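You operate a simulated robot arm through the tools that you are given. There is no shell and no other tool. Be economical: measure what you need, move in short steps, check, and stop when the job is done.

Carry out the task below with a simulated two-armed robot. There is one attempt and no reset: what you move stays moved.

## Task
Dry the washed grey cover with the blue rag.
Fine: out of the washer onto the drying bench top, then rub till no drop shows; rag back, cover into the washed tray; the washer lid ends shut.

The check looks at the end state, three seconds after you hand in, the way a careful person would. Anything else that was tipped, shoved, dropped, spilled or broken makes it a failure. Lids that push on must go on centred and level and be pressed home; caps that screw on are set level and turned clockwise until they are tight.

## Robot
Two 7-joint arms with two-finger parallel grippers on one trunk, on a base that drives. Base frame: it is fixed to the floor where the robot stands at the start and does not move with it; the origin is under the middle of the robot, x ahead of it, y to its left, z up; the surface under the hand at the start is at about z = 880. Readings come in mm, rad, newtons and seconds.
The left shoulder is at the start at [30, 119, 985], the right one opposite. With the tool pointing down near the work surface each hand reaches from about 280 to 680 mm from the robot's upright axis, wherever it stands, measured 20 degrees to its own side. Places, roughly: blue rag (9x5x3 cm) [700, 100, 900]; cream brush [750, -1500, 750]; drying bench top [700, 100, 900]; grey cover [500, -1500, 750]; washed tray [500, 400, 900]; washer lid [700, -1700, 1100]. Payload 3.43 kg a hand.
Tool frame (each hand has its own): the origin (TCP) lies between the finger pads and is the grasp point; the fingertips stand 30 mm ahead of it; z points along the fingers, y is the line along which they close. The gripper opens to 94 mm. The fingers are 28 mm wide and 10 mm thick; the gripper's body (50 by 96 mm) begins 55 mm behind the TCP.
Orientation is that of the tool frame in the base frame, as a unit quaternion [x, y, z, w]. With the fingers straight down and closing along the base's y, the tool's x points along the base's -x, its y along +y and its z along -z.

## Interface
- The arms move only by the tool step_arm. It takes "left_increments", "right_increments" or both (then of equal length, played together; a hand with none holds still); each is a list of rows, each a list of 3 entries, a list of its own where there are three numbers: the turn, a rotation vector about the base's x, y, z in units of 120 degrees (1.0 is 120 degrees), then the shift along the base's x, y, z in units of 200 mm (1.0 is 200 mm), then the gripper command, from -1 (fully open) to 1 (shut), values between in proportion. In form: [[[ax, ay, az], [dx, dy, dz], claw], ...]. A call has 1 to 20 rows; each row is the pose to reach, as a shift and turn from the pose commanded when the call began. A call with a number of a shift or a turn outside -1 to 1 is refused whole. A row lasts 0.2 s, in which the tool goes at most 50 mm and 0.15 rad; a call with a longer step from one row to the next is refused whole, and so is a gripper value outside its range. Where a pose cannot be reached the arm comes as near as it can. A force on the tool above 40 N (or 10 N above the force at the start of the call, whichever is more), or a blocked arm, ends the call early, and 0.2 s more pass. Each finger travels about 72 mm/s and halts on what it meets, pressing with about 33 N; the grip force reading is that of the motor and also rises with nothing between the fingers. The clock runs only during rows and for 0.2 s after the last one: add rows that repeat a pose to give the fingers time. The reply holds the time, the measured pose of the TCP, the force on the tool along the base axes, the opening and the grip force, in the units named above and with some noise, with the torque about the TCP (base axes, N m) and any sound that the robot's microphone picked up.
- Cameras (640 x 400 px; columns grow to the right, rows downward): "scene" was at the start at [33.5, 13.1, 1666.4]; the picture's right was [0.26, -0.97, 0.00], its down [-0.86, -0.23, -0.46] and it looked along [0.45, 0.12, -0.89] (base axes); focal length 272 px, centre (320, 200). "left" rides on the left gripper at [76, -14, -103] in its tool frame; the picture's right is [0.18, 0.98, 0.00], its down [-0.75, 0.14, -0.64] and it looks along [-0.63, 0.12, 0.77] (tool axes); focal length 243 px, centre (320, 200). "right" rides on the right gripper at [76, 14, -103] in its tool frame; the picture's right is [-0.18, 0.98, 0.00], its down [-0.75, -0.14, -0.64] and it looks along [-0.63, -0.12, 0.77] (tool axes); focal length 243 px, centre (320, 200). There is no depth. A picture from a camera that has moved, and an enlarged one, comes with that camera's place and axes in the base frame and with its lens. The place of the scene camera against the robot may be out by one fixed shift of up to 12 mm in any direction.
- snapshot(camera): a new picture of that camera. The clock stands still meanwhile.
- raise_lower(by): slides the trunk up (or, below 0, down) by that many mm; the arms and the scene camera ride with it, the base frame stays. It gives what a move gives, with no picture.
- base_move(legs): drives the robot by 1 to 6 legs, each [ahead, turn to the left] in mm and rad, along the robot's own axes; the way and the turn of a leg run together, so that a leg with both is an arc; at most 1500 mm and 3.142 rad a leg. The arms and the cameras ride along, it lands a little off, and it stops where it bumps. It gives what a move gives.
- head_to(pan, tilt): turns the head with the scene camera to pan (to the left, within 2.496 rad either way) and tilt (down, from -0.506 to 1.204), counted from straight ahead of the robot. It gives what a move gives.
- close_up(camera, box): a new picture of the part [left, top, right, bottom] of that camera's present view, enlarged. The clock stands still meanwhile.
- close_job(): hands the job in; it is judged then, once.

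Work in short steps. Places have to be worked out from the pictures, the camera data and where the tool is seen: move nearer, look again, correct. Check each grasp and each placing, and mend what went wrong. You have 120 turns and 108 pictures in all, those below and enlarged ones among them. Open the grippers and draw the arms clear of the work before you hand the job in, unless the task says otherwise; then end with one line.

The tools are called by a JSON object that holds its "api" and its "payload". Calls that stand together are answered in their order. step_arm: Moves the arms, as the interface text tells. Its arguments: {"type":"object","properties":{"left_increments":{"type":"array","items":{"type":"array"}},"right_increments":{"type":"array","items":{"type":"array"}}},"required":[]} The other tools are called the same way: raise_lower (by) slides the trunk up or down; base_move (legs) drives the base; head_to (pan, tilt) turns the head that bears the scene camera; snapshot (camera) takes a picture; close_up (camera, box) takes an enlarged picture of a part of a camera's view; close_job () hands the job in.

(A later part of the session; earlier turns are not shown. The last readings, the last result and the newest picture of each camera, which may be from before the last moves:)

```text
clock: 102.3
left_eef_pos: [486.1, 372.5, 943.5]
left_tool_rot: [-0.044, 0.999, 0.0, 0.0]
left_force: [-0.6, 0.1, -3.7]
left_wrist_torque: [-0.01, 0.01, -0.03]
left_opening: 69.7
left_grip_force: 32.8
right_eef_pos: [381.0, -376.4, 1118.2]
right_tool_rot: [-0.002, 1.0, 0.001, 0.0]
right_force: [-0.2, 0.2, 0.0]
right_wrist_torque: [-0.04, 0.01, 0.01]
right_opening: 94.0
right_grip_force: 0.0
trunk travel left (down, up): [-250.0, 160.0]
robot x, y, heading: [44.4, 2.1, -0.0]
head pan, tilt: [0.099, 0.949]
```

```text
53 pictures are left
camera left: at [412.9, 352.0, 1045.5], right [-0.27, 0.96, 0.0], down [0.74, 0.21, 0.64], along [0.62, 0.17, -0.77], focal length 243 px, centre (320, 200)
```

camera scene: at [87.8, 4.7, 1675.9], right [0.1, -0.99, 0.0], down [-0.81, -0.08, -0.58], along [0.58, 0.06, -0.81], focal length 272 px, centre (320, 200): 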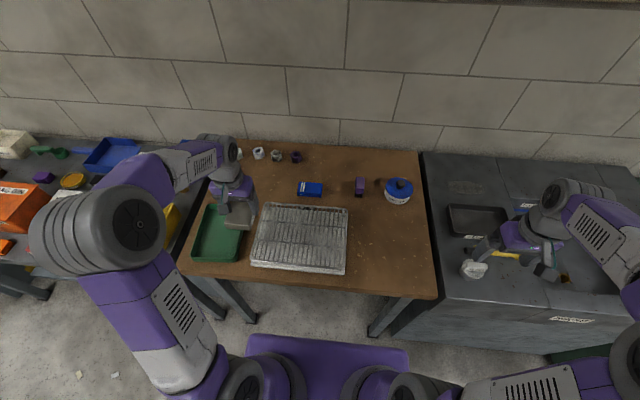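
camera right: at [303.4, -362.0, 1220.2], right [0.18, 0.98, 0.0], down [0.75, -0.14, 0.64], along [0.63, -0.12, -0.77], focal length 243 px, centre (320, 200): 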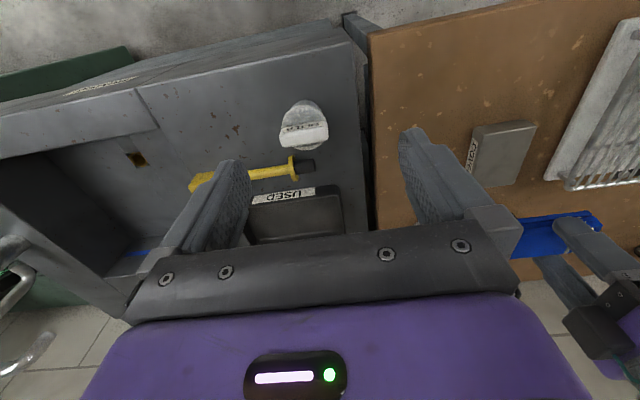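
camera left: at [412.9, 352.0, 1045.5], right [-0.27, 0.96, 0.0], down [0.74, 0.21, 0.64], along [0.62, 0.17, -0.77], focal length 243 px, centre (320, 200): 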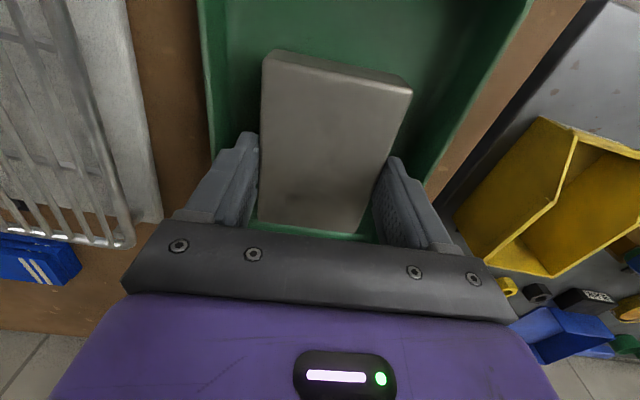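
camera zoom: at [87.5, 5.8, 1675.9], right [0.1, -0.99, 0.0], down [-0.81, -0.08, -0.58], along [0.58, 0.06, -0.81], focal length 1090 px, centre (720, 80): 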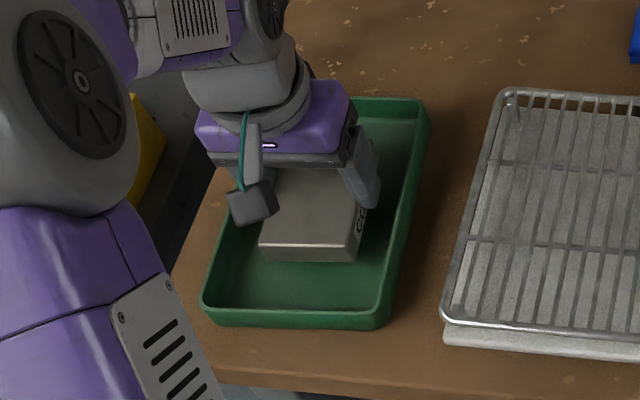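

It is going in between the walls with room on each side. I lower in small steps till it touches the floor of the tray.

{"api": "step_arm", "payload": {"left_increments": [[[0, 0, 0], [0, 0, -0.02], 0.5], [[0, 0, 0], [0, 0, -0.04], 0.5], [[0, 0, 0], [0, 0, -0.055], 0.5], [[0, 0, 0], [0, 0, -0.065], 0.5], [[0, 0, 0], [0, 0, -0.075], 0.5], [[0, 0, 0], [0, 0, -0.075], 0.5]]}}

```text
clock: 103.7
left_eef_pos: [485.0, 372.7, 928.7]
left_tool_rot: [-0.044, 0.999, 0.0, 0.0]
left_force: [-0.3, 0.0, -5.1]
left_wrist_torque: [0.0, -0.03, -0.03]
left_opening: 69.6
left_grip_force: 32.9
right_eef_pos: [381.1, -376.3, 1116.7]
right_tool_rot: [-0.003, 1.0, 0.0, 0.0]
right_force: [0.1, -0.6, -0.8]
right_wrist_torque: [-0.01, -0.01, -0.01]
right_opening: 94.1
right_grip_force: 0.2
trunk travel left (down, up): [-250.0, 160.0]
robot x, y, heading: [38.0, -0.4, 0.006]
head pan, tilt: [0.099, 0.949]
```

Still hanging; on down by 1 mm steps.

{"api": "step_arm", "payload": {"left_increments": [[[0, 0, 0], [0, 0, -0.005], 0.5], [[0, 0, 0], [0, 0, -0.01], 0.5], [[0, 0, 0], [0, 0, -0.015], 0.5], [[0, 0, 0], [0, 0, -0.02], 0.5], [[0, 0, 0], [0, 0, -0.02], 0.5]]}}

```text
clock: 104.9
left_eef_pos: [485.4, 371.5, 926.9]
left_tool_rot: [-0.044, 0.999, 0.001, 0.001]
left_force: [-0.4, 0.8, 15.9]
left_wrist_torque: [-0.13, 0.72, -0.07]
left_opening: 69.7
left_grip_force: 32.9
right_eef_pos: [380.5, -377.2, 1117.5]
right_tool_rot: [-0.001, 1.0, 0.002, 0.001]
right_force: [-0.4, -0.5, -0.6]
right_wrist_torque: [0.03, 0.03, 0.0]
right_opening: 93.9
right_grip_force: 0.0
trunk travel left (down, up): [-250.0, 160.0]
robot x, y, heading: [41.9, 1.9, 0.005]
head pan, tilt: [0.099, 0.949]
```

It rests on the tray floor. I ease off, open only to 82 mm inside the tray, and lift out.

{"api": "step_arm", "payload": {"left_increments": [[[0, 0, 0], [0, 0, 0.005], 0.5], [[0, 0, 0], [0, 0, 0.005], 0], [[0, 0, 0], [0, 0, 0.005], -0.6], [[0, 0, 0], [0, 0, 0.005], -0.75], [[0, 0, 0], [0, 0, 0.005], -0.75], [[0, 0, 0], [0, 0, 0.1], -0.75], [[0, 0, 0], [0, 0, 0.3], -0.75], [[0, 0, 0], [0, 0, 0.5], -0.75], [[0, 0, 0], [0, 0, 0.7], -0.75], [[0, 0, 0], [-0.2, 0, 0.8], -1], [[0, 0, 0], [-0.4, 0, 0.9], -1], [[0, 0, 0], [-0.6, 0, 1.0], -1], [[0, 0, 0], [-0.6, 0, 1.0], -1]]}}

{"api": "snapshot", "payload": {"camera": "scene"}}

{"api": "close_up", "payload": {"camera": "scene", "box": [170, 170, 340, 280]}}

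```text
clock: 107.7
left_eef_pos: [365.2, 372.4, 1124.4]
left_tool_rot: [-0.044, 0.999, 0.0, -0.001]
left_force: [0.5, -0.5, -0.9]
left_wrist_torque: [0.02, 0.01, 0.0]
left_opening: 94.4
left_grip_force: 0.1
right_eef_pos: [381.4, -376.9, 1116.8]
right_tool_rot: [-0.002, 1.0, 0.0, 0.0]
right_force: [0.6, 0.1, -0.3]
right_wrist_torque: [-0.03, 0.01, 0.01]
right_opening: 93.8
right_grip_force: 0.1
trunk travel left (down, up): [-250.0, 160.0]
robot x, y, heading: [42.4, 0.6, 0.003]
head pan, tilt: [0.099, 0.949]
```

```text
52 pictures are left
camera scene: at [88.7, 5.6, 1675.8], right [0.1, -0.99, 0.0], down [-0.81, -0.08, -0.58], along [0.58, 0.06, -0.81], focal length 272 px, centre (320, 200)
```

scene: 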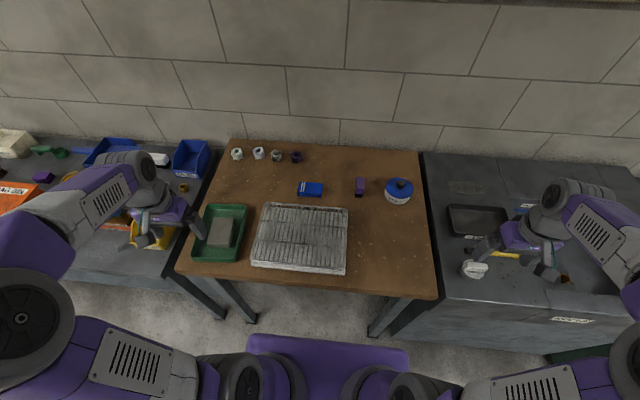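

```text
3.64 times, centred on (255, 225) of scene
camera zoom: at [88.7, 5.6, 1675.8], right [0.1, -0.99, 0.0], down [-0.81, -0.08, -0.58], along [0.58, 0.06, -0.81], focal length 991 px, centre (556, 109)
```

zoom: 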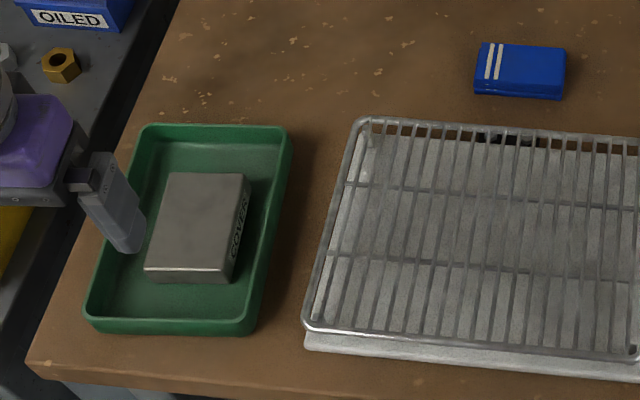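

The cover lies dry in the tray, and the rag is back in place. Now the lid: I gather the arms and drive to the washer again.

{"api": "step_arm", "payload": {"left_increments": [[[0, 0, 0], [-0.05, -0.1, 0.15], -1], [[0, 0, 0], [-0.1, -0.2, 0.3], -1], [[0, 0, 0], [-0.15, -0.3, 0.45], -1], [[0, 0, 0], [-0.15, -0.3, 0.45], -1], [[0, 0, 0], [-0.15, -0.3, 0.45], -1]], "right_increments": [[[0, 0, 0], [-0.05, 0.15, 0.1], -1], [[0, 0, 0], [-0.1, 0.3, 0.2], -1], [[0, 0, 0], [-0.15, 0.45, 0.3], -1], [[0, 0, 0], [-0.2, 0.6, 0.4], -1], [[0, 0, 0], [-0.2, 0.7, 0.5], -1]]}}

{"api": "base_move", "payload": {"legs": [[-220, 0], [0, -1.571], [1500, 0], [60, 0], [0, 1.571]]}}

{"api": "head_to", "payload": {"pan": -0.1, "tilt": 0.6}}

{"api": "snapshot", "payload": {"camera": "scene"}}

{"api": "snapshot", "payload": {"camera": "right"}}

```text
clock: 108.9
left_eef_pos: [333.6, 312.8, 1214.9]
left_tool_rot: [-0.044, 0.999, 0.0, -0.001]
left_force: [-0.6, 0.1, 0.6]
left_wrist_torque: [0.0, 0.04, 0.01]
left_opening: 94.0
left_grip_force: 0.2
right_eef_pos: [340.5, -236.0, 1218.1]
right_tool_rot: [0.0, 1.0, 0.001, 0.001]
right_force: [-0.2, -0.7, -0.4]
right_wrist_torque: [0.02, 0.02, -0.02]
right_opening: 94.0
right_grip_force: 0.1
trunk travel left (down, up): [-250.0, 160.0]
robot x, y, heading: [42.8, 1.1, 0.005]
head pan, tilt: [0.099, 0.949]
```

```text
clock: 125.8
left_eef_pos: [115.7, -1240.3, 1215.1]
left_tool_rot: [-0.04, 0.999, -0.001, 0.0]
left_force: [-0.5, 0.1, 0.6]
left_wrist_torque: [-0.01, 0.03, -0.01]
left_opening: 93.9
left_grip_force: 0.1
right_eef_pos: [118.0, -1788.5, 1218.2]
right_tool_rot: [0.002, 1.0, 0.0, 0.001]
right_force: [0.0, 0.7, 0.6]
right_wrist_torque: [0.04, -0.01, 0.02]
right_opening: 93.8
right_grip_force: 0.0
trunk travel left (down, up): [-250.0, 160.0]
robot x, y, heading: [-178.0, -1548.8, -0.004]
head pan, tilt: [0.099, 0.949]
```

```text
clock: 126.6
left_eef_pos: [116.2, -1240.7, 1214.0]
left_tool_rot: [-0.041, 0.999, 0.0, 0.0]
left_force: [-0.9, -0.1, -0.2]
left_wrist_torque: [-0.01, 0.01, -0.02]
left_opening: 94.0
left_grip_force: 0.0
right_eef_pos: [119.0, -1788.5, 1218.8]
right_tool_rot: [0.003, 1.0, -0.001, 0.001]
right_force: [0.1, -0.1, 0.9]
right_wrist_torque: [0.0, 0.02, 0.0]
right_opening: 93.8
right_grip_force: 0.0
trunk travel left (down, up): [-250.0, 160.0]
robot x, y, heading: [-178.5, -1548.5, -0.006]
head pan, tilt: [-0.099, 0.6]
```

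```text
50 pictures are left
camera scene: at [-116.8, -1561.7, 1704.2], right [-0.1, -0.99, 0.0], down [-0.56, 0.06, -0.82], along [0.82, -0.08, -0.57], focal length 272 px, centre (320, 200)
```

scene: 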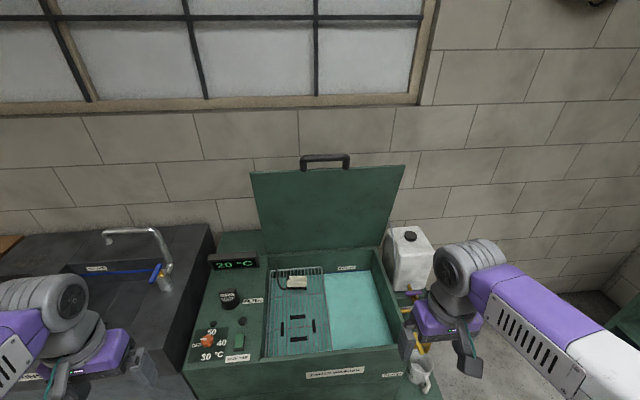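

```text
49 pictures are left
camera right: at [42.1, -1774.1, 1320.5], right [0.19, 0.98, 0.0], down [0.75, -0.14, 0.64], along [0.63, -0.12, -0.77], focal length 243 px, centre (320, 200)
```

right: 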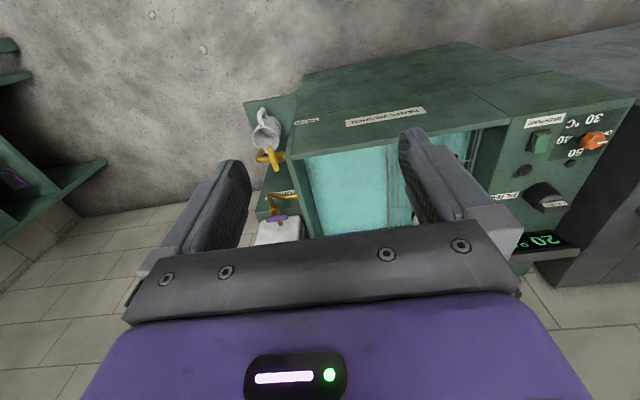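

The lid and its handle show clearly. I enlarge them.

{"api": "close_up", "payload": {"camera": "scene", "box": [240, 140, 420, 290]}}

{"api": "close_up", "payload": {"camera": "scene", "box": [290, 140, 360, 190]}}

```text
2.67 times, centred on (330, 215) of scene
camera zoom: at [-116.8, -1561.7, 1704.2], right [-0.1, -0.99, 0.0], down [-0.56, 0.06, -0.82], along [0.82, -0.08, -0.57], focal length 727 px, centre (293, 160)
```

zoom: 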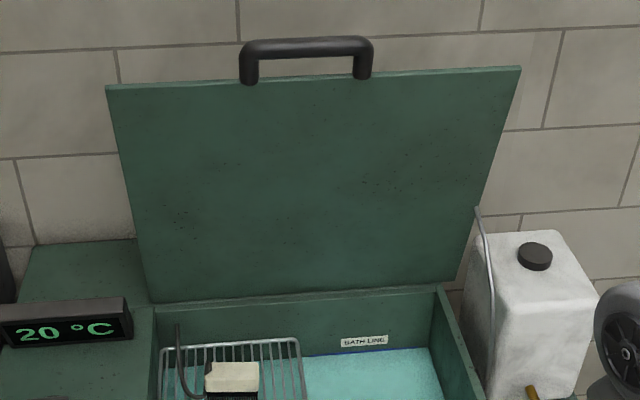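

```text
8.00 times, centred on (325, 165) of scene
camera zoom: at [-116.8, -1561.7, 1704.2], right [-0.1, -0.99, 0.0], down [-0.56, 0.06, -0.82], along [0.82, -0.08, -0.57], focal length 2180 px, centre (280, 480)
```

zoom: 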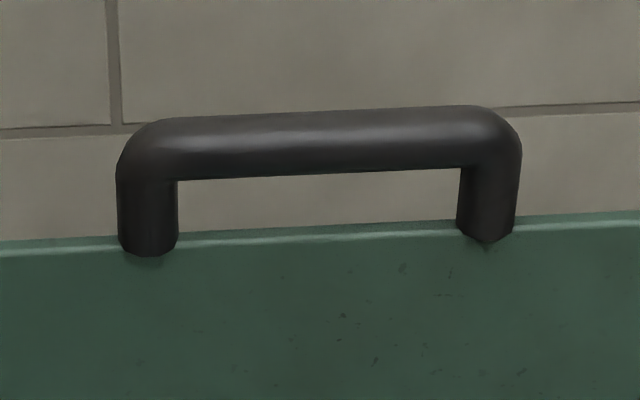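

The handle bar is about [706, −1659, 1300], the hinge near x 770, z 820, and the lid leans slightly forward. I drive closer, raise the trunk, and turn the right hand so that it can grip the bar.

{"api": "base_move", "payload": {"legs": [[138, 0.005]]}}

{"api": "raise_lower", "payload": {"by": 150}}

{"api": "step_arm", "payload": {"right_increments": [[[0, 0, 0.0625], [0, 0.05, 0], -1], [[0, 0, 0.125], [0, 0.1, 0], -1], [[0, 0, 0.1875], [0, 0.15, 0], -1], [[0, 0, 0.25], [0, 0.2, 0], -1], [[0, 0, 0.3125], [0, 0.25, 0], -1], [[0, 0, 0.375], [0, 0.3, 0], -1], [[0, 0, 0.4375], [0, 0.35, 0], -1], [[0, 0, 0.5], [0, 0.4, 0], -1], [[0, 0, 0.5625], [0, 0.45, 0], -1], [[0, 0, 0.625], [0, 0.5, 0], -1], [[0, 0, 0.6875], [0, 0.55, 0], -1], [[0, 0, 0.75], [0, 0.6, 0], -1], [[0, 0, 0.75], [0, 0.6, 0], -1]]}}

```text
clock: 127.9
left_eef_pos: [253.8, -1239.6, 1215.5]
left_tool_rot: [-0.044, 0.999, 0.0, 0.0]
left_force: [0.1, 0.3, -0.4]
left_wrist_torque: [0.01, 0.02, -0.03]
left_opening: 94.0
left_grip_force: 0.2
right_eef_pos: [258.8, -1787.6, 1217.6]
right_tool_rot: [-0.001, 1.0, -0.001, 0.0]
right_force: [0.3, 0.2, 0.6]
right_wrist_torque: [-0.01, 0.01, 0.01]
right_opening: 94.1
right_grip_force: 0.2
trunk travel left (down, up): [-250.0, 160.0]
robot x, y, heading: [-40.4, -1547.3, 0.001]
head pan, tilt: [-0.099, 0.6]
```

```text
clock: 129.7
left_eef_pos: [251.8, -1239.4, 1365.7]
left_tool_rot: [-0.044, 0.999, 0.0, 0.001]
left_force: [1.0, 0.2, -0.3]
left_wrist_torque: [-0.02, -0.02, 0.0]
left_opening: 94.1
left_grip_force: 0.0
right_eef_pos: [256.9, -1788.4, 1368.2]
right_tool_rot: [-0.001, 1.0, 0.0, 0.001]
right_force: [0.5, -0.8, 0.0]
right_wrist_torque: [0.0, 0.02, 0.01]
right_opening: 93.8
right_grip_force: 0.1
trunk travel left (down, up): [-400.0, 10.0]
robot x, y, heading: [-42.1, -1546.7, 0.0]
head pan, tilt: [-0.099, 0.6]
```

```text
clock: 132.5
left_eef_pos: [252.1, -1238.5, 1365.2]
left_tool_rot: [-0.043, 0.999, 0.0, 0.0]
left_force: [-0.1, -0.1, 0.4]
left_wrist_torque: [-0.03, -0.02, 0.0]
left_opening: 94.1
left_grip_force: 0.0
right_eef_pos: [257.1, -1667.0, 1369.1]
right_tool_rot: [0.709, -0.706, 0.0, -0.001]
right_force: [-0.1, 0.0, -0.3]
right_wrist_torque: [0.02, -0.05, 0.04]
right_opening: 93.9
right_grip_force: 0.0
trunk travel left (down, up): [-400.0, 10.0]
robot x, y, heading: [-36.8, -1552.4, -0.001]
head pan, tilt: [-0.099, 0.6]
```

Now I tilt the hand 45° forward and bring it nearer to the handle.

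{"api": "step_arm", "payload": {"right_increments": [[[0, -0.0625, 0], [0.15, 0, 0], -1], [[0, -0.125, 0], [0.3, 0, 0], -1], [[0, -0.1875, 0], [0.45, 0, 0], -1], [[0, -0.25, 0], [0.6, 0, 0], -1], [[0, -0.3125, 0], [0.75, 0, 0], -1], [[0, -0.375, 0], [0.9, 0, 0], -1], [[0, -0.375, 0], [0.9, 0, 0], -1]]}}

{"api": "snapshot", "payload": {"camera": "right"}}

{"api": "snapshot", "payload": {"camera": "scene"}}

```text
clock: 134.1
left_eef_pos: [250.4, -1238.5, 1365.7]
left_tool_rot: [-0.044, 0.999, -0.001, 0.0]
left_force: [0.3, 0.4, 0.0]
left_wrist_torque: [0.05, -0.03, 0.02]
left_opening: 94.0
left_grip_force: 0.1
right_eef_pos: [437.5, -1667.6, 1366.7]
right_tool_rot: [0.654, -0.652, 0.271, -0.272]
right_force: [-0.5, -0.6, 0.8]
right_wrist_torque: [-0.03, 0.0, -0.01]
right_opening: 94.0
right_grip_force: 0.0
trunk travel left (down, up): [-400.0, 10.0]
robot x, y, heading: [-40.8, -1551.0, 0.005]
head pan, tilt: [-0.099, 0.6]
```

```text
46 pictures are left
camera right: at [353.8, -1744.0, 1430.1], right [-0.69, 0.18, -0.7], down [-0.36, 0.75, 0.55], along [0.62, 0.63, -0.46], focal length 243 px, centre (320, 200)
```

right: 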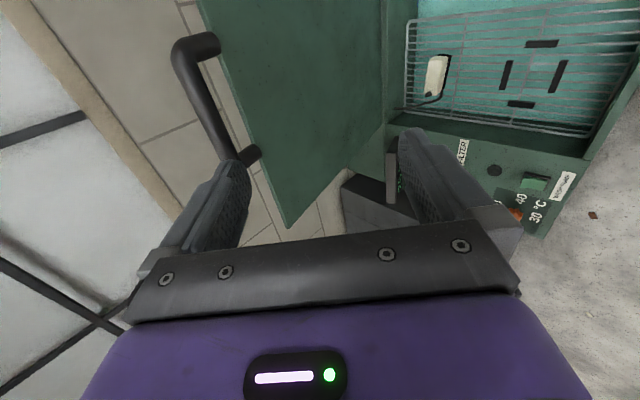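

```text
45 pictures are left
camera scene: at [19.8, -1561.6, 1854.3], right [-0.1, -1.0, 0.0], down [-0.56, 0.05, -0.83], along [0.82, -0.08, -0.56], focal length 272 px, centre (320, 200)
```

scene: 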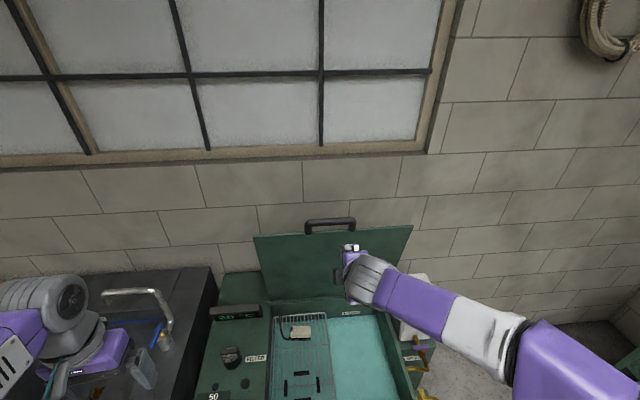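

Two views put the bar near [697, −1659, 1311]. I move the hand in along that line to 80 mm short of it and look again.

{"api": "step_arm", "payload": {"right_increments": [[[0, 0, 0], [0.2, 0.01, 0], -1], [[0, 0, 0], [0.4, 0.02, 0], -1], [[0, 0, 0], [0.6, 0.03, 0], -1], [[0, 0, 0], [0.8, 0.04, 0], -1], [[0, 0, 0], [0.98, 0.04, 0], -1], [[0, 0, 0], [0.98, 0.04, 0], -1]]}}

{"api": "snapshot", "payload": {"camera": "right"}}

{"api": "close_up", "payload": {"camera": "scene", "box": [260, 180, 440, 290]}}

```text
clock: 135.5
left_eef_pos: [250.6, -1239.8, 1364.0]
left_tool_rot: [-0.044, 0.999, 0.0, 0.001]
left_force: [-0.3, 0.5, 0.4]
left_wrist_torque: [-0.02, 0.0, -0.03]
left_opening: 94.0
left_grip_force: 0.1
right_eef_pos: [632.3, -1659.0, 1368.4]
right_tool_rot: [0.654, -0.652, 0.27, -0.271]
right_force: [0.6, 0.4, -0.4]
right_wrist_torque: [-0.01, -0.03, 0.03]
right_opening: 93.9
right_grip_force: 0.1
trunk travel left (down, up): [-400.0, 10.0]
robot x, y, heading: [-40.5, -1549.2, 0.007]
head pan, tilt: [-0.099, 0.6]
```

```text
44 pictures are left
camera right: at [549.6, -1735.6, 1430.8], right [-0.7, 0.18, -0.7], down [-0.36, 0.75, 0.55], along [0.62, 0.63, -0.46], focal length 243 px, centre (320, 200)
```

right: 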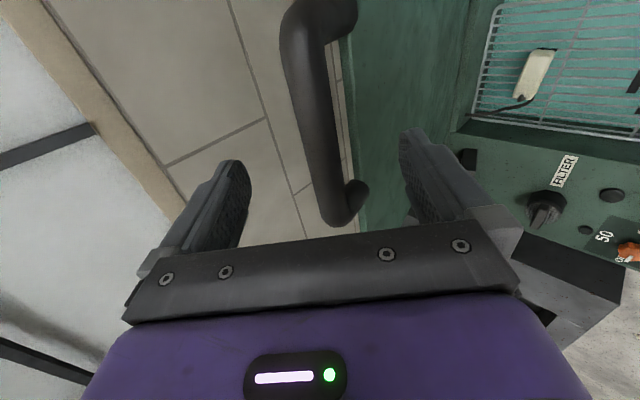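

```text
3.56 times, centred on (350, 235) of scene
camera zoom: at [19.3, -1561.7, 1854.4], right [-0.1, -1.0, 0.0], down [-0.56, 0.05, -0.83], along [0.82, -0.08, -0.56], focal length 969 px, centre (213, 76)
```

zoom: 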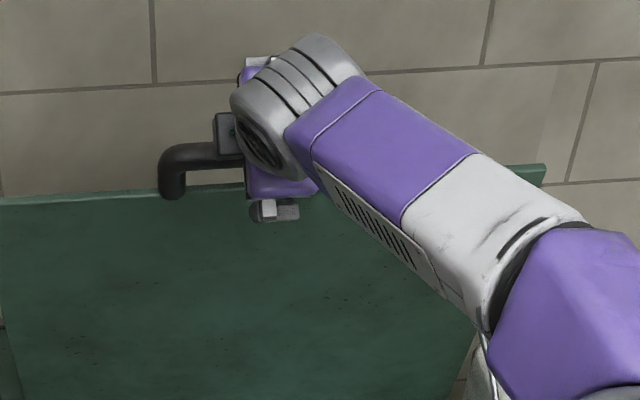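

The bar lies in the fingers' mid plane, about 78 mm ahead. I advance 63 mm along the tool axis with the fingers open, and look.

{"api": "step_arm", "payload": {"right_increments": [[[0, 0, 0], [0.07, 0, -0.07], -1], [[0, 0, 0], [0.14, 0, -0.14], -1], [[0, 0, 0], [0.19, 0, -0.19], -1], [[0, 0, 0], [0.223, 0, -0.223], -1], [[0, 0, 0], [0.223, 0, -0.223], -1]]}}

{"api": "snapshot", "payload": {"camera": "right"}}

```text
clock: 136.7
left_eef_pos: [252.4, -1239.0, 1364.6]
left_tool_rot: [-0.044, 0.999, 0.001, 0.0]
left_force: [0.0, -1.3, 0.2]
left_wrist_torque: [0.01, 0.0, 0.03]
left_opening: 93.9
left_grip_force: 0.1
right_eef_pos: [676.8, -1660.0, 1322.6]
right_tool_rot: [0.654, -0.653, 0.27, -0.271]
right_force: [0.2, -0.5, -0.5]
right_wrist_torque: [0.0, 0.0, 0.02]
right_opening: 93.9
right_grip_force: 0.0
trunk travel left (down, up): [-400.0, 10.0]
robot x, y, heading: [-39.1, -1549.4, 0.002]
head pan, tilt: [-0.099, 0.6]
```

```text
42 pictures are left
camera right: at [594.5, -1735.7, 1385.6], right [-0.7, 0.18, -0.69], down [-0.36, 0.75, 0.55], along [0.62, 0.63, -0.46], focal length 243 px, centre (320, 200)
```

right: 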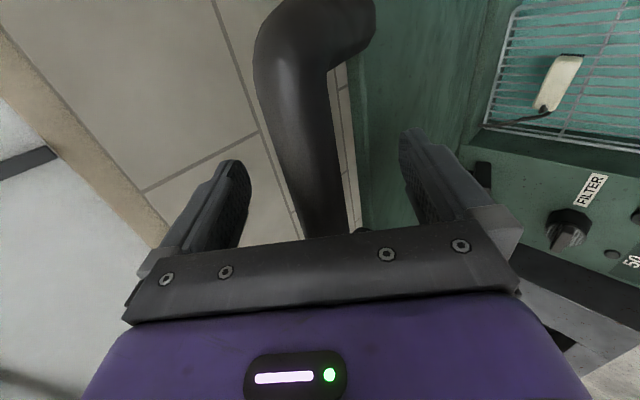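

The bar stands between the fingers. I close gently, first to 36 mm, then on to the bar.

{"api": "step_arm", "payload": {"right_increments": [[[0, 0, 0], [0, 0, 0], -0.6], [[0, 0, 0], [0, 0, 0], -0.3], [[0, 0, 0], [0, 0, 0], 0], [[0, 0, 0], [0, 0, 0], 0.25], [[0, 0, 0], [0, 0, 0], 0.25]]}}

{"api": "step_arm", "payload": {"right_increments": [[[0, 0, 0], [0, 0, 0], 0.4], [[0, 0, 0], [0, 0, 0], 0.6], [[0, 0, 0], [0, 0, 0], 0.6]]}}

{"api": "snapshot", "payload": {"camera": "right"}}

```text
clock: 137.9
left_eef_pos: [251.7, -1238.2, 1364.9]
left_tool_rot: [-0.044, 0.999, 0.0, 0.002]
left_force: [-0.3, 0.2, 0.0]
left_wrist_torque: [-0.01, -0.03, 0.02]
left_opening: 94.1
left_grip_force: 0.0
right_eef_pos: [676.6, -1659.6, 1323.8]
right_tool_rot: [-0.653, 0.654, -0.27, 0.269]
right_force: [-4.7, 0.5, 3.3]
right_wrist_torque: [0.29, 2.24, -0.08]
right_opening: 45.6
right_grip_force: 45.1
trunk travel left (down, up): [-400.0, 10.0]
robot x, y, heading: [-42.1, -1548.8, 0.007]
head pan, tilt: [-0.099, 0.6]
```

```text
clock: 138.7
left_eef_pos: [250.6, -1239.6, 1366.3]
left_tool_rot: [-0.044, 0.999, 0.0, 0.001]
left_force: [0.4, -0.7, 0.1]
left_wrist_torque: [0.01, -0.01, 0.0]
left_opening: 93.9
left_grip_force: 0.0
right_eef_pos: [677.1, -1659.5, 1323.9]
right_tool_rot: [0.654, -0.653, 0.27, -0.271]
right_force: [-6.9, 0.6, 0.4]
right_wrist_torque: [0.41, 2.43, -0.21]
right_opening: 45.5
right_grip_force: 45.3
trunk travel left (down, up): [-400.0, 10.0]
robot x, y, heading: [-36.9, -1546.8, -0.001]
head pan, tilt: [-0.099, 0.6]
```

```text
41 pictures are left
camera right: at [593.6, -1735.6, 1385.8], right [-0.7, 0.18, -0.69], down [-0.36, 0.75, 0.55], along [0.62, 0.63, -0.46], focal length 243 px, centre (320, 200)
```

right: 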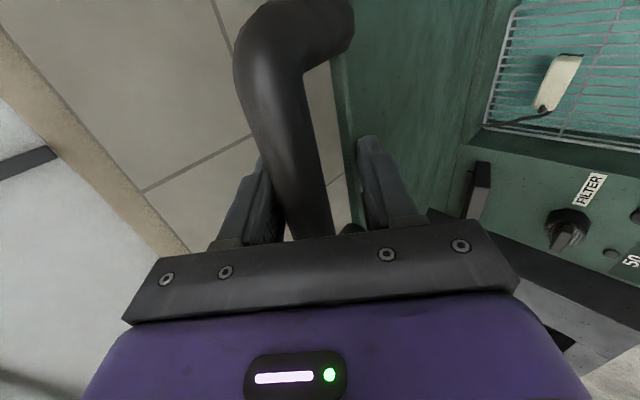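

The near finger met the lid's edge instead of the bar. I open, back off 12 mm along the tool axis and close again.

{"api": "step_arm", "payload": {"right_increments": [[[0, 0, 0], [0, 0, 0], 0], [[0, 0, 0], [0, 0, 0], -0.5], [[0, 0, 0], [0, 0, 0], -0.5], [[0, 0, 0], [-0.045, 0, 0.045], -0.5], [[0, 0, 0], [-0.045, 0, 0.045], -0.5]]}}

{"api": "snapshot", "payload": {"camera": "right"}}

```text
clock: 139.9
left_eef_pos: [251.7, -1237.7, 1364.7]
left_tool_rot: [-0.044, 0.999, 0.0, 0.0]
left_force: [0.2, 0.2, 0.5]
left_wrist_torque: [0.01, 0.03, 0.04]
left_opening: 94.0
left_grip_force: 0.0
right_eef_pos: [668.7, -1659.3, 1332.5]
right_tool_rot: [0.654, -0.653, 0.271, -0.271]
right_force: [0.1, 0.2, -0.2]
right_wrist_torque: [0.03, -0.01, -0.01]
right_opening: 70.3
right_grip_force: 0.1
trunk travel left (down, up): [-400.0, 10.0]
robot x, y, heading: [-36.1, -1547.5, 0.007]
head pan, tilt: [-0.099, 0.6]
```

```text
40 pictures are left
camera right: at [585.8, -1735.5, 1394.9], right [-0.7, 0.18, -0.69], down [-0.36, 0.75, 0.55], along [0.62, 0.63, -0.46], focal length 243 px, centre (320, 200)
```

right: 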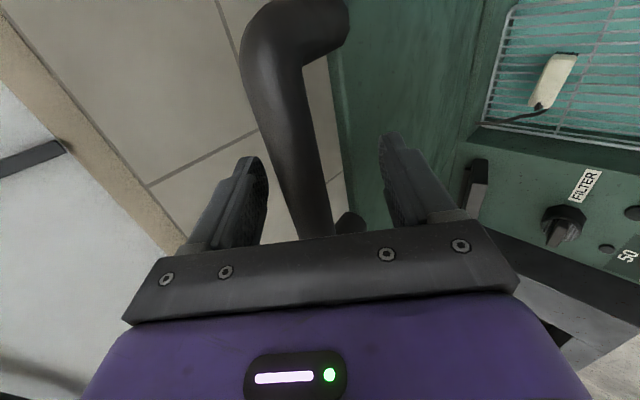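

The lid now leans back a touch and stays there; the bar is about 13 mm off the mid plane. I shift to centre on it, advance slightly, and close.

{"api": "step_arm", "payload": {"right_increments": [[[0, 0, 0], [0.035, 0, 0.04], -0.5], [[0, 0, 0], [0.065, 0, 0.025], -0.5], [[0, 0, 0], [0.065, 0, 0.025], -0.2], [[0, 0, 0], [0.065, 0, 0.025], 0.1], [[0, 0, 0], [0.065, 0, 0.025], 0.4], [[0, 0, 0], [0.065, 0, 0.025], 0.6], [[0, 0, 0], [0.065, 0, 0.025], 0.6]]}}

{"api": "snapshot", "payload": {"camera": "right"}}

```text
clock: 141.5
left_eef_pos: [252.3, -1237.9, 1364.9]
left_tool_rot: [-0.043, 0.999, 0.0, 0.001]
left_force: [-0.3, -0.4, -0.1]
left_wrist_torque: [0.0, -0.01, 0.03]
left_opening: 94.0
left_grip_force: 0.1
right_eef_pos: [682.3, -1660.3, 1336.5]
right_tool_rot: [0.654, -0.653, 0.27, -0.27]
right_force: [-0.3, -0.3, -3.5]
right_wrist_torque: [0.1, 0.05, -0.18]
right_opening: 29.4
right_grip_force: 44.3
trunk travel left (down, up): [-400.0, 10.0]
robot x, y, heading: [-40.1, -1548.6, -0.0]
head pan, tilt: [-0.099, 0.6]
```

```text
39 pictures are left
camera right: at [599.1, -1735.6, 1399.0], right [-0.7, 0.18, -0.69], down [-0.35, 0.75, 0.55], along [0.62, 0.63, -0.46], focal length 243 px, centre (320, 200)
```

right: 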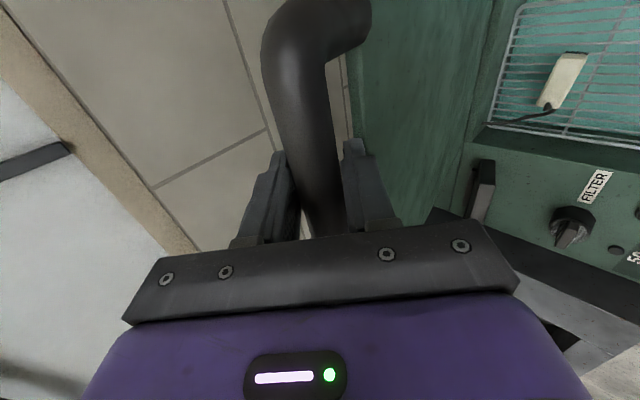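

The bar is gripped (29 mm). I pull the lid along its arc a little, watching the force.

{"api": "step_arm", "payload": {"right_increments": [[[0, 0, 0], [-0.08, 0, -0.012], 0.6], [[0, 0, 0], [-0.155, 0, -0.025], 0.6], [[0, 0, 0], [-0.24, 0, -0.045], 0.6], [[0, 0, 0], [-0.328, 0, -0.07], 0.6], [[0, 0, 0], [-0.328, 0, -0.07], 0.6]]}}

```text
clock: 142.7
left_eef_pos: [253.6, -1239.7, 1364.5]
left_tool_rot: [-0.043, 0.999, 0.0, -0.001]
left_force: [-0.5, 0.1, -0.2]
left_wrist_torque: [-0.01, -0.01, 0.01]
left_opening: 93.9
left_grip_force: 0.1
right_eef_pos: [617.0, -1659.3, 1321.7]
right_tool_rot: [0.655, -0.653, 0.27, -0.269]
right_force: [2.0, -1.0, -11.4]
right_wrist_torque: [0.63, 0.12, 0.4]
right_opening: 29.2
right_grip_force: 44.4
trunk travel left (down, up): [-400.0, 10.0]
robot x, y, heading: [-40.9, -1548.2, 0.001]
head pan, tilt: [-0.099, 0.6]
```

It follows easily. On along the arc.

{"api": "step_arm", "payload": {"right_increments": [[[0, 0, 0], [-0.17, 0, -0.055], 0.6], [[0, 0, 0], [-0.335, 0, -0.12], 0.6], [[0, 0, 0], [-0.495, 0, -0.2], 0.6], [[0, 0, 0], [-0.65, 0, -0.29], 0.6], [[0, 0, 0], [-0.795, 0, -0.385], 0.6], [[0, 0, 0], [-0.795, 0, -0.385], 0.6]]}}

{"api": "snapshot", "payload": {"camera": "right"}}

{"api": "snapshot", "payload": {"camera": "scene"}}

```text
clock: 144.1
left_eef_pos: [253.4, -1237.3, 1364.8]
left_tool_rot: [-0.043, 0.999, 0.0, 0.0]
left_force: [0.3, 0.7, -0.8]
left_wrist_torque: [-0.01, 0.03, -0.03]
left_opening: 93.8
left_grip_force: 0.0
right_eef_pos: [455.5, -1659.3, 1246.1]
right_tool_rot: [0.655, -0.652, 0.27, -0.271]
right_force: [-0.3, 0.6, -1.5]
right_wrist_torque: [0.69, 0.17, 0.24]
right_opening: 24.8
right_grip_force: 44.6
trunk travel left (down, up): [-400.0, 10.0]
robot x, y, heading: [-44.1, -1549.8, 0.001]
head pan, tilt: [-0.099, 0.6]
```

```text
38 pictures are left
camera right: at [372.9, -1735.1, 1308.2], right [-0.7, 0.18, -0.69], down [-0.36, 0.75, 0.55], along [0.62, 0.63, -0.46], focal length 243 px, centre (320, 200)
```

right: 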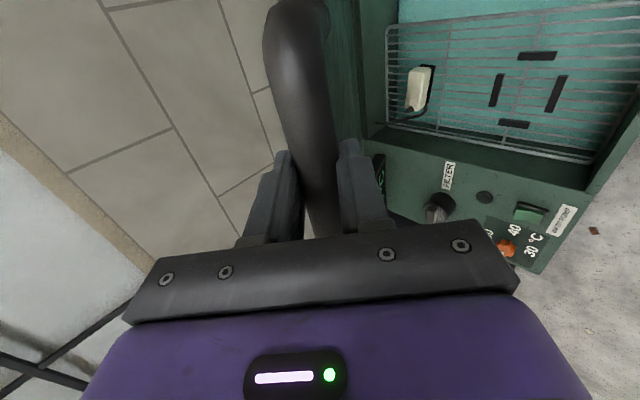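

```text
37 pictures are left
camera scene: at [20.5, -1561.6, 1854.3], right [-0.1, -1.0, 0.0], down [-0.56, 0.05, -0.83], along [0.82, -0.08, -0.56], focal length 272 px, centre (320, 200)
```

scene: 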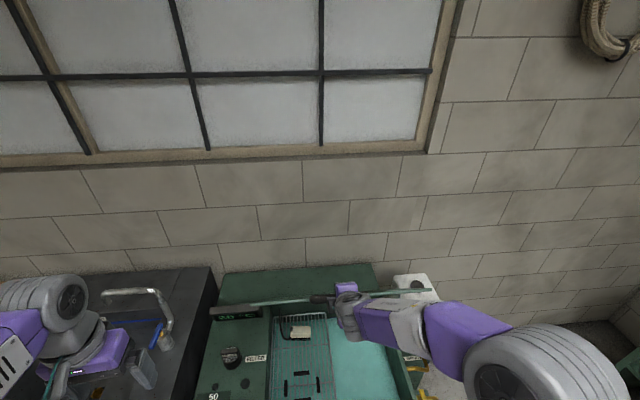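

The fingers have slid towards the bar's outer side (24.8 mm). I loosen slightly, keeping the bar caged, advance 18 mm, and close again.

{"api": "step_arm", "payload": {"right_increments": [[[0, 0, 0], [0, 0, 0], 0.2], [[0, 0, 0], [0, 0, 0], 0.1], [[0, 0, 0], [0.03, 0, -0.03], 0.1], [[0, 0, 0], [0.065, 0, -0.065], 0.1], [[0, 0, 0], [0.065, 0, -0.065], 0.4], [[0, 0, 0], [0.065, 0, -0.065], 0.6], [[0, 0, 0], [0.065, 0, -0.065], 0.6]]}}

{"api": "snapshot", "payload": {"camera": "right"}}

```text
clock: 145.7
left_eef_pos: [252.0, -1238.6, 1365.1]
left_tool_rot: [-0.044, 0.999, 0.0, 0.0]
left_force: [0.0, 0.6, -0.6]
left_wrist_torque: [-0.02, 0.0, 0.0]
left_opening: 94.0
left_grip_force: 0.1
right_eef_pos: [469.4, -1659.0, 1233.6]
right_tool_rot: [0.654, -0.653, 0.27, -0.271]
right_force: [1.5, 0.1, -1.6]
right_wrist_torque: [0.24, -0.05, -0.13]
right_opening: 29.2
right_grip_force: 45.1
trunk travel left (down, up): [-400.0, 10.0]
robot x, y, heading: [-42.3, -1548.4, 0.002]
head pan, tilt: [-0.099, 0.6]
```

```text
36 pictures are left
camera right: at [387.2, -1734.9, 1295.9], right [-0.7, 0.18, -0.69], down [-0.36, 0.75, 0.55], along [0.62, 0.63, -0.46], focal length 243 px, centre (320, 200)
```

right: 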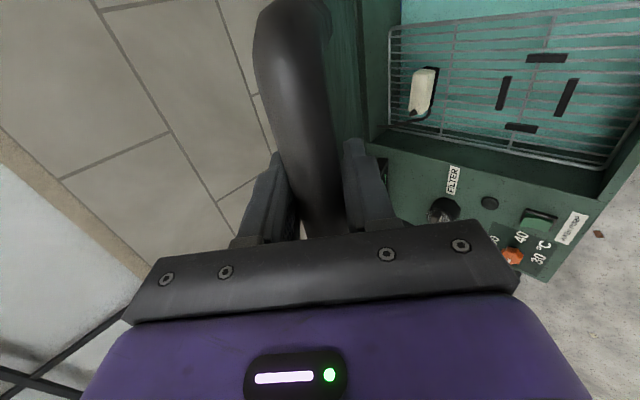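

Full grip again. From the measured path the hinge is nearer x 798, z 822, radius 509; I go on along that arc to 54°.

{"api": "step_arm", "payload": {"right_increments": [[[0, 0, 0], [-0.123, 0, -0.104], 0.6], [[0, 0, 0], [-0.25, 0, -0.227], 0.6], [[0, 0, 0], [-0.37, 0, -0.36], 0.6], [[0, 0, 0], [-0.48, 0, -0.5], 0.6], [[0, 0, 0], [-0.48, 0, -0.5], 0.6]]}}

{"api": "snapshot", "payload": {"camera": "scene"}}

```text
clock: 146.9
left_eef_pos: [251.2, -1238.6, 1365.0]
left_tool_rot: [-0.044, 0.999, 0.0, 0.001]
left_force: [-0.1, -0.8, 0.3]
left_wrist_torque: [-0.02, 0.01, 0.03]
left_opening: 93.9
left_grip_force: 0.0
right_eef_pos: [373.0, -1657.7, 1133.6]
right_tool_rot: [0.654, -0.653, 0.269, -0.27]
right_force: [-7.6, 0.1, 3.1]
right_wrist_torque: [-0.24, 0.18, -0.46]
right_opening: 29.2
right_grip_force: 45.0
trunk travel left (down, up): [-400.0, 10.0]
robot x, y, heading: [-39.5, -1549.3, 0.0]
head pan, tilt: [-0.099, 0.6]
```

```text
35 pictures are left
camera scene: at [18.4, -1561.4, 1854.4], right [-0.1, -1.0, 0.0], down [-0.56, 0.05, -0.83], along [0.82, -0.08, -0.56], focal length 272 px, centre (320, 200)
```

scene: 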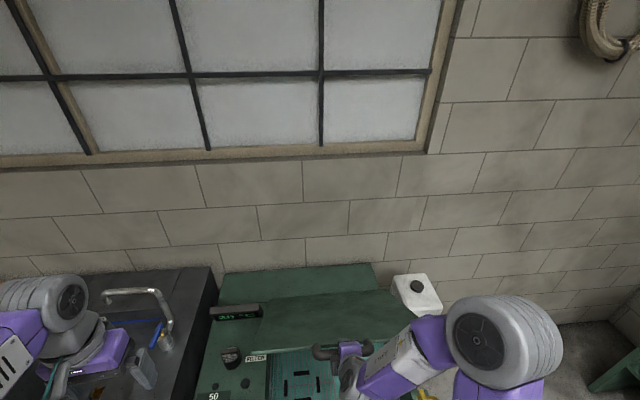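

Following well. On to 70°.

{"api": "step_arm", "payload": {"right_increments": [[[0, 0, 0], [-0.1, 0, -0.148], 0.6], [[0, 0, 0], [-0.187, 0, -0.3], 0.6], [[0, 0, 0], [-0.265, 0, -0.46], 0.6], [[0, 0, 0], [-0.33, 0, -0.625], 0.6], [[0, 0, 0], [-0.33, 0, -0.625], 0.6]]}}

{"api": "head_to", "payload": {"pan": -0.1, "tilt": 1.05}}

{"api": "snapshot", "payload": {"camera": "scene"}}

{"api": "snapshot", "payload": {"camera": "right"}}

```text
clock: 148.1
left_eef_pos: [251.8, -1237.3, 1364.6]
left_tool_rot: [-0.044, 0.999, -0.001, 0.001]
left_force: [-0.2, 0.4, 1.0]
left_wrist_torque: [0.0, -0.01, -0.02]
left_opening: 94.0
left_grip_force: 0.0
right_eef_pos: [326.6, -1651.0, 996.3]
right_tool_rot: [0.654, -0.651, 0.272, -0.274]
right_force: [4.3, 9.7, 5.0]
right_wrist_torque: [-0.01, -3.52, -0.45]
right_opening: 48.1
right_grip_force: 44.8
right hand out of reach, approached as far as the arm can: row 1, 2, 3, 4, 5
trunk travel left (down, up): [-400.0, 10.0]
robot x, y, heading: [-39.9, -1545.2, -0.0]
head pan, tilt: [-0.099, 0.6]
```

```text
clock: 149.0
left_eef_pos: [253.5, -1236.2, 1365.9]
left_tool_rot: [-0.045, 0.999, -0.001, 0.0]
left_force: [-0.2, 0.7, 0.8]
left_wrist_torque: [0.01, -0.03, -0.04]
left_opening: 94.0
left_grip_force: 0.1
right_eef_pos: [327.4, -1651.1, 996.0]
right_tool_rot: [0.653, -0.652, 0.272, -0.272]
right_force: [11.3, 12.5, 4.2]
right_wrist_torque: [0.25, -3.31, -0.08]
right_opening: 48.3
right_grip_force: 44.7
trunk travel left (down, up): [-400.0, 10.0]
robot x, y, heading: [-37.0, -1552.2, 0.001]
head pan, tilt: [-0.099, 1.051]
```

```text
34 pictures are left
camera scene: at [-0.3, -1557.0, 1818.9], right [-0.1, -1.0, 0.0], down [-0.86, 0.08, -0.5], along [0.49, -0.05, -0.87], focal length 272 px, centre (320, 200)
```

scene: 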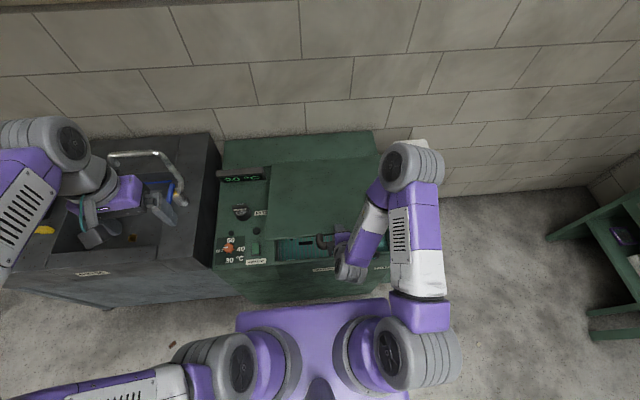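

```text
33 pictures are left
camera right: at [244.0, -1726.9, 1058.7], right [-0.69, 0.18, -0.7], down [-0.36, 0.75, 0.55], along [0.63, 0.63, -0.46], focal length 243 px, centre (320, 200)
```

right: 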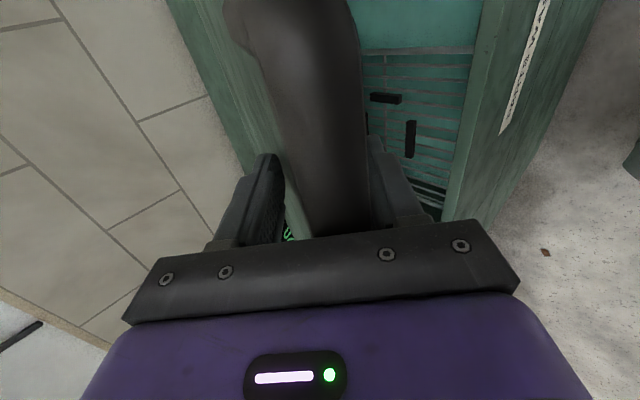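

The arm is folded too far here and the far finger meets the lid. I loosen the fingers a little, still caging the bar, to see whether the lid holds by itself.

{"api": "step_arm", "payload": {"right_increments": [[[0, 0, 0], [0, 0, 0], -0.1], [[0, 0, 0], [0, 0, 0], -0.2], [[0, 0, 0], [0, 0, 0], -0.3], [[0, 0, 0], [0, 0, 0], -0.3], [[0, 0, 0], [0, 0, 0], -0.3]]}}

{"api": "snapshot", "payload": {"camera": "right"}}

```text
clock: 150.2
left_eef_pos: [252.3, -1238.1, 1365.3]
left_tool_rot: [-0.044, 0.999, 0.0, -0.001]
left_force: [0.3, -0.3, -0.6]
left_wrist_torque: [0.02, -0.03, -0.01]
left_opening: 94.2
left_grip_force: 0.1
right_eef_pos: [325.2, -1652.3, 995.6]
right_tool_rot: [0.654, -0.653, 0.271, -0.271]
right_force: [0.7, 0.8, -0.8]
right_wrist_torque: [0.0, 0.03, 0.01]
right_opening: 60.8
right_grip_force: 0.1
trunk travel left (down, up): [-400.0, 10.0]
robot x, y, heading: [-36.8, -1549.7, 0.002]
head pan, tilt: [-0.099, 1.051]
```

```text
32 pictures are left
camera right: at [242.5, -1728.9, 1058.4], right [-0.7, 0.18, -0.69], down [-0.35, 0.75, 0.55], along [0.62, 0.63, -0.46], focal length 243 px, centre (320, 200)
```

right: 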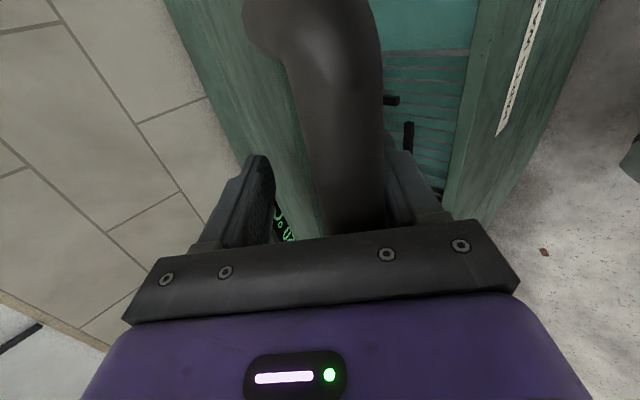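

The lid holds by itself. I open fully and back off along the tool axis.

{"api": "step_arm", "payload": {"right_increments": [[[0, 0, 0], [0, 0, 0], -0.7], [[0, 0, 0], [0, 0, 0], -1], [[0, 0, 0], [-0.05, 0, 0.05], -1], [[0, 0, 0], [-0.12, 0, 0.12], -1], [[0, 0, 0], [-0.2, 0, 0.2], -1], [[0, 0, 0], [-0.27, 0, 0.3], -1], [[0, 0, 0], [-0.27, 0, 0.45], -1], [[0, 0, 0], [-0.27, 0, 0.45], -1]]}}

{"api": "snapshot", "payload": {"camera": "right"}}

{"api": "close_up", "payload": {"camera": "scene", "box": [210, 120, 450, 300]}}

```text
clock: 152.0
left_eef_pos: [253.3, -1238.7, 1364.5]
left_tool_rot: [-0.044, 0.999, 0.0, 0.0]
left_force: [0.2, 0.2, 0.5]
left_wrist_torque: [-0.03, 0.02, 0.01]
left_opening: 94.0
left_grip_force: 0.0
right_eef_pos: [343.9, -1610.1, 1062.1]
right_tool_rot: [0.655, -0.652, 0.269, -0.27]
right_force: [-0.6, 0.0, -0.9]
right_wrist_torque: [0.01, 0.0, 0.0]
right_opening: 94.0
right_grip_force: 0.1
right hand out of reach, approached as far as the arm can: row 3, 4, 5, 6, 7, 8
trunk travel left (down, up): [-400.0, 10.0]
robot x, y, heading: [-41.3, -1545.0, 0.004]
head pan, tilt: [-0.099, 1.051]
```

```text
31 pictures are left
camera right: at [260.5, -1686.0, 1125.8], right [-0.7, 0.18, -0.69], down [-0.36, 0.75, 0.55], along [0.62, 0.63, -0.46], focal length 243 px, centre (320, 200)
```

right: 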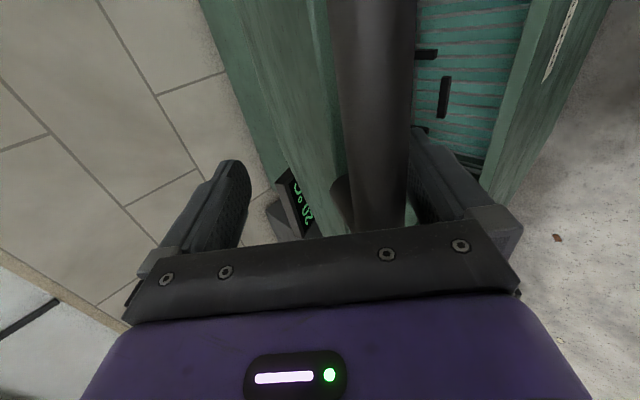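

```text
2.22 times, centred on (330, 210) of scene
camera zoom: at [-0.5, -1559.4, 1818.8], right [-0.1, -1.0, 0.0], down [-0.86, 0.08, -0.5], along [0.49, -0.05, -0.87], focal length 606 px, centre (298, 178)
```

zoom: 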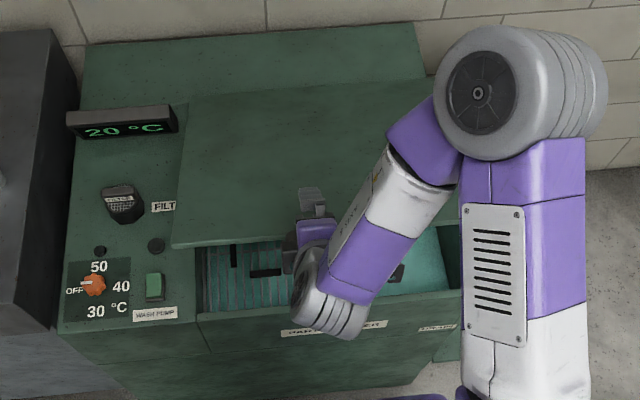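

The arm is at its fold limit, so backing off moved it sideways. I turn the hand from 45° to straight down, which suits this place, with the bar still between the fingers.

{"api": "step_arm", "payload": {"right_increments": [[[0, 0.0625, 0], [0.12, 0, -0.05], -1], [[0, 0.125, 0], [0.225, 0, -0.09], -1], [[0, 0.1875, 0], [0.225, 0, -0.09], -1], [[0, 0.25, 0], [0.225, 0, -0.09], -1], [[0, 0.3125, 0], [0.225, 0, -0.05], -1], [[0, 0.375, 0], [0.225, 0, 0], -1], [[0, 0.375, 0], [0.225, 0, 0], -1]]}}

{"api": "snapshot", "payload": {"camera": "right"}}

```text
clock: 152.5
left_eef_pos: [251.0, -1239.7, 1363.9]
left_tool_rot: [-0.043, 0.999, 0.0, 0.0]
left_force: [-0.1, 0.1, 0.0]
left_wrist_torque: [0.02, 0.01, 0.01]
left_opening: 94.0
left_grip_force: 0.1
right_eef_pos: [367.4, -1610.1, 1047.3]
right_tool_rot: [0.68, -0.677, 0.2, -0.2]
right_force: [-16.4, -3.8, 9.4]
right_wrist_torque: [-0.13, 0.04, -0.19]
right_opening: 94.0
right_grip_force: 0.0
trunk travel left (down, up): [-400.0, 10.0]
robot x, y, heading: [-38.8, -1547.5, 0.003]
head pan, tilt: [-0.099, 1.051]
stopped in row 2 (right hand): the force on the tool passed its limit at 54 N (the readings are from after the stop); the commanded pose is now the measured one
```

```text
29 pictures are left
camera right: at [299.4, -1686.4, 1125.4], right [-0.83, 0.18, -0.53], down [-0.23, 0.75, 0.61], along [0.51, 0.63, -0.58], focal length 243 px, centre (320, 200)
```

right: 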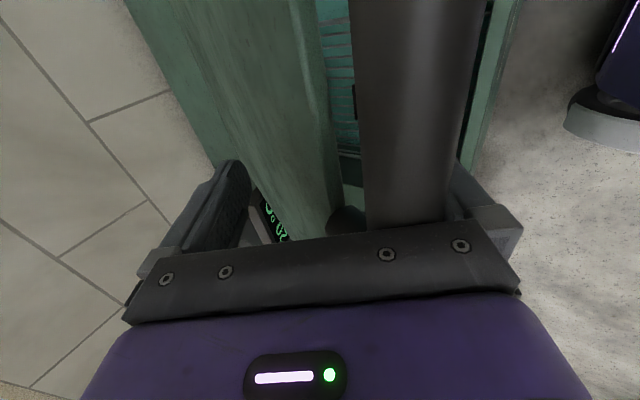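

The near finger leaned on the bar; the commanded pose is now the measured one. I ease back 24 mm, finish turning to straight down, then rise.

{"api": "step_arm", "payload": {"right_increments": [[[0, 0, 0], [-0.08, 0, 0], -1], [[0, 0.0625, 0], [-0.13, 0, 0], -1], [[0, 0.125, 0], [-0.13, 0, 0], -1], [[0, 0.1875, 0], [-0.13, 0, 0], -1], [[0, 0.25, 0], [-0.13, 0, 0.02], -1], [[0, 0.27, 0], [-0.13, 0, 0.05], -1], [[0, 0.27, 0], [-0.13, 0, 0.05], -1]]}}

{"api": "snapshot", "payload": {"camera": "right"}}

```text
clock: 154.1
left_eef_pos: [252.9, -1237.8, 1365.9]
left_tool_rot: [-0.044, 0.999, 0.0, 0.0]
left_force: [-0.9, -0.4, -0.4]
left_wrist_torque: [-0.01, 0.0, 0.0]
left_opening: 94.0
left_grip_force: 0.0
right_eef_pos: [344.6, -1608.9, 1057.3]
right_tool_rot: [0.708, -0.706, 0.004, -0.005]
right_force: [0.2, 0.0, 0.4]
right_wrist_torque: [-0.01, 0.01, 0.0]
right_opening: 94.1
right_grip_force: 0.1
trunk travel left (down, up): [-400.0, 10.0]
robot x, y, heading: [-38.7, -1548.0, -0.002]
head pan, tilt: [-0.099, 1.051]
```

```text
28 pictures are left
camera right: at [329.1, -1685.7, 1160.0], right [-0.98, 0.18, -0.01], down [0.13, 0.75, 0.65], along [0.13, 0.63, -0.76], focal length 243 px, centre (320, 200)
```

right: 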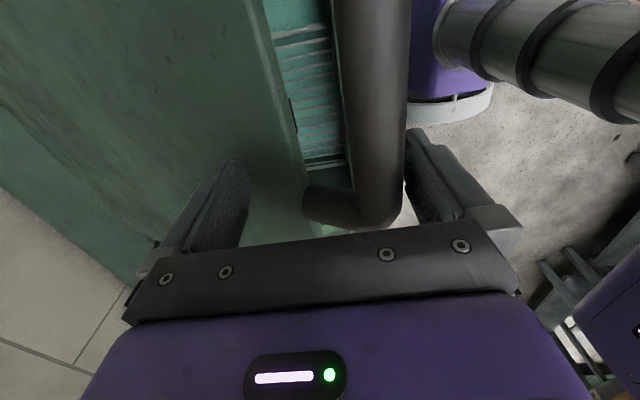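

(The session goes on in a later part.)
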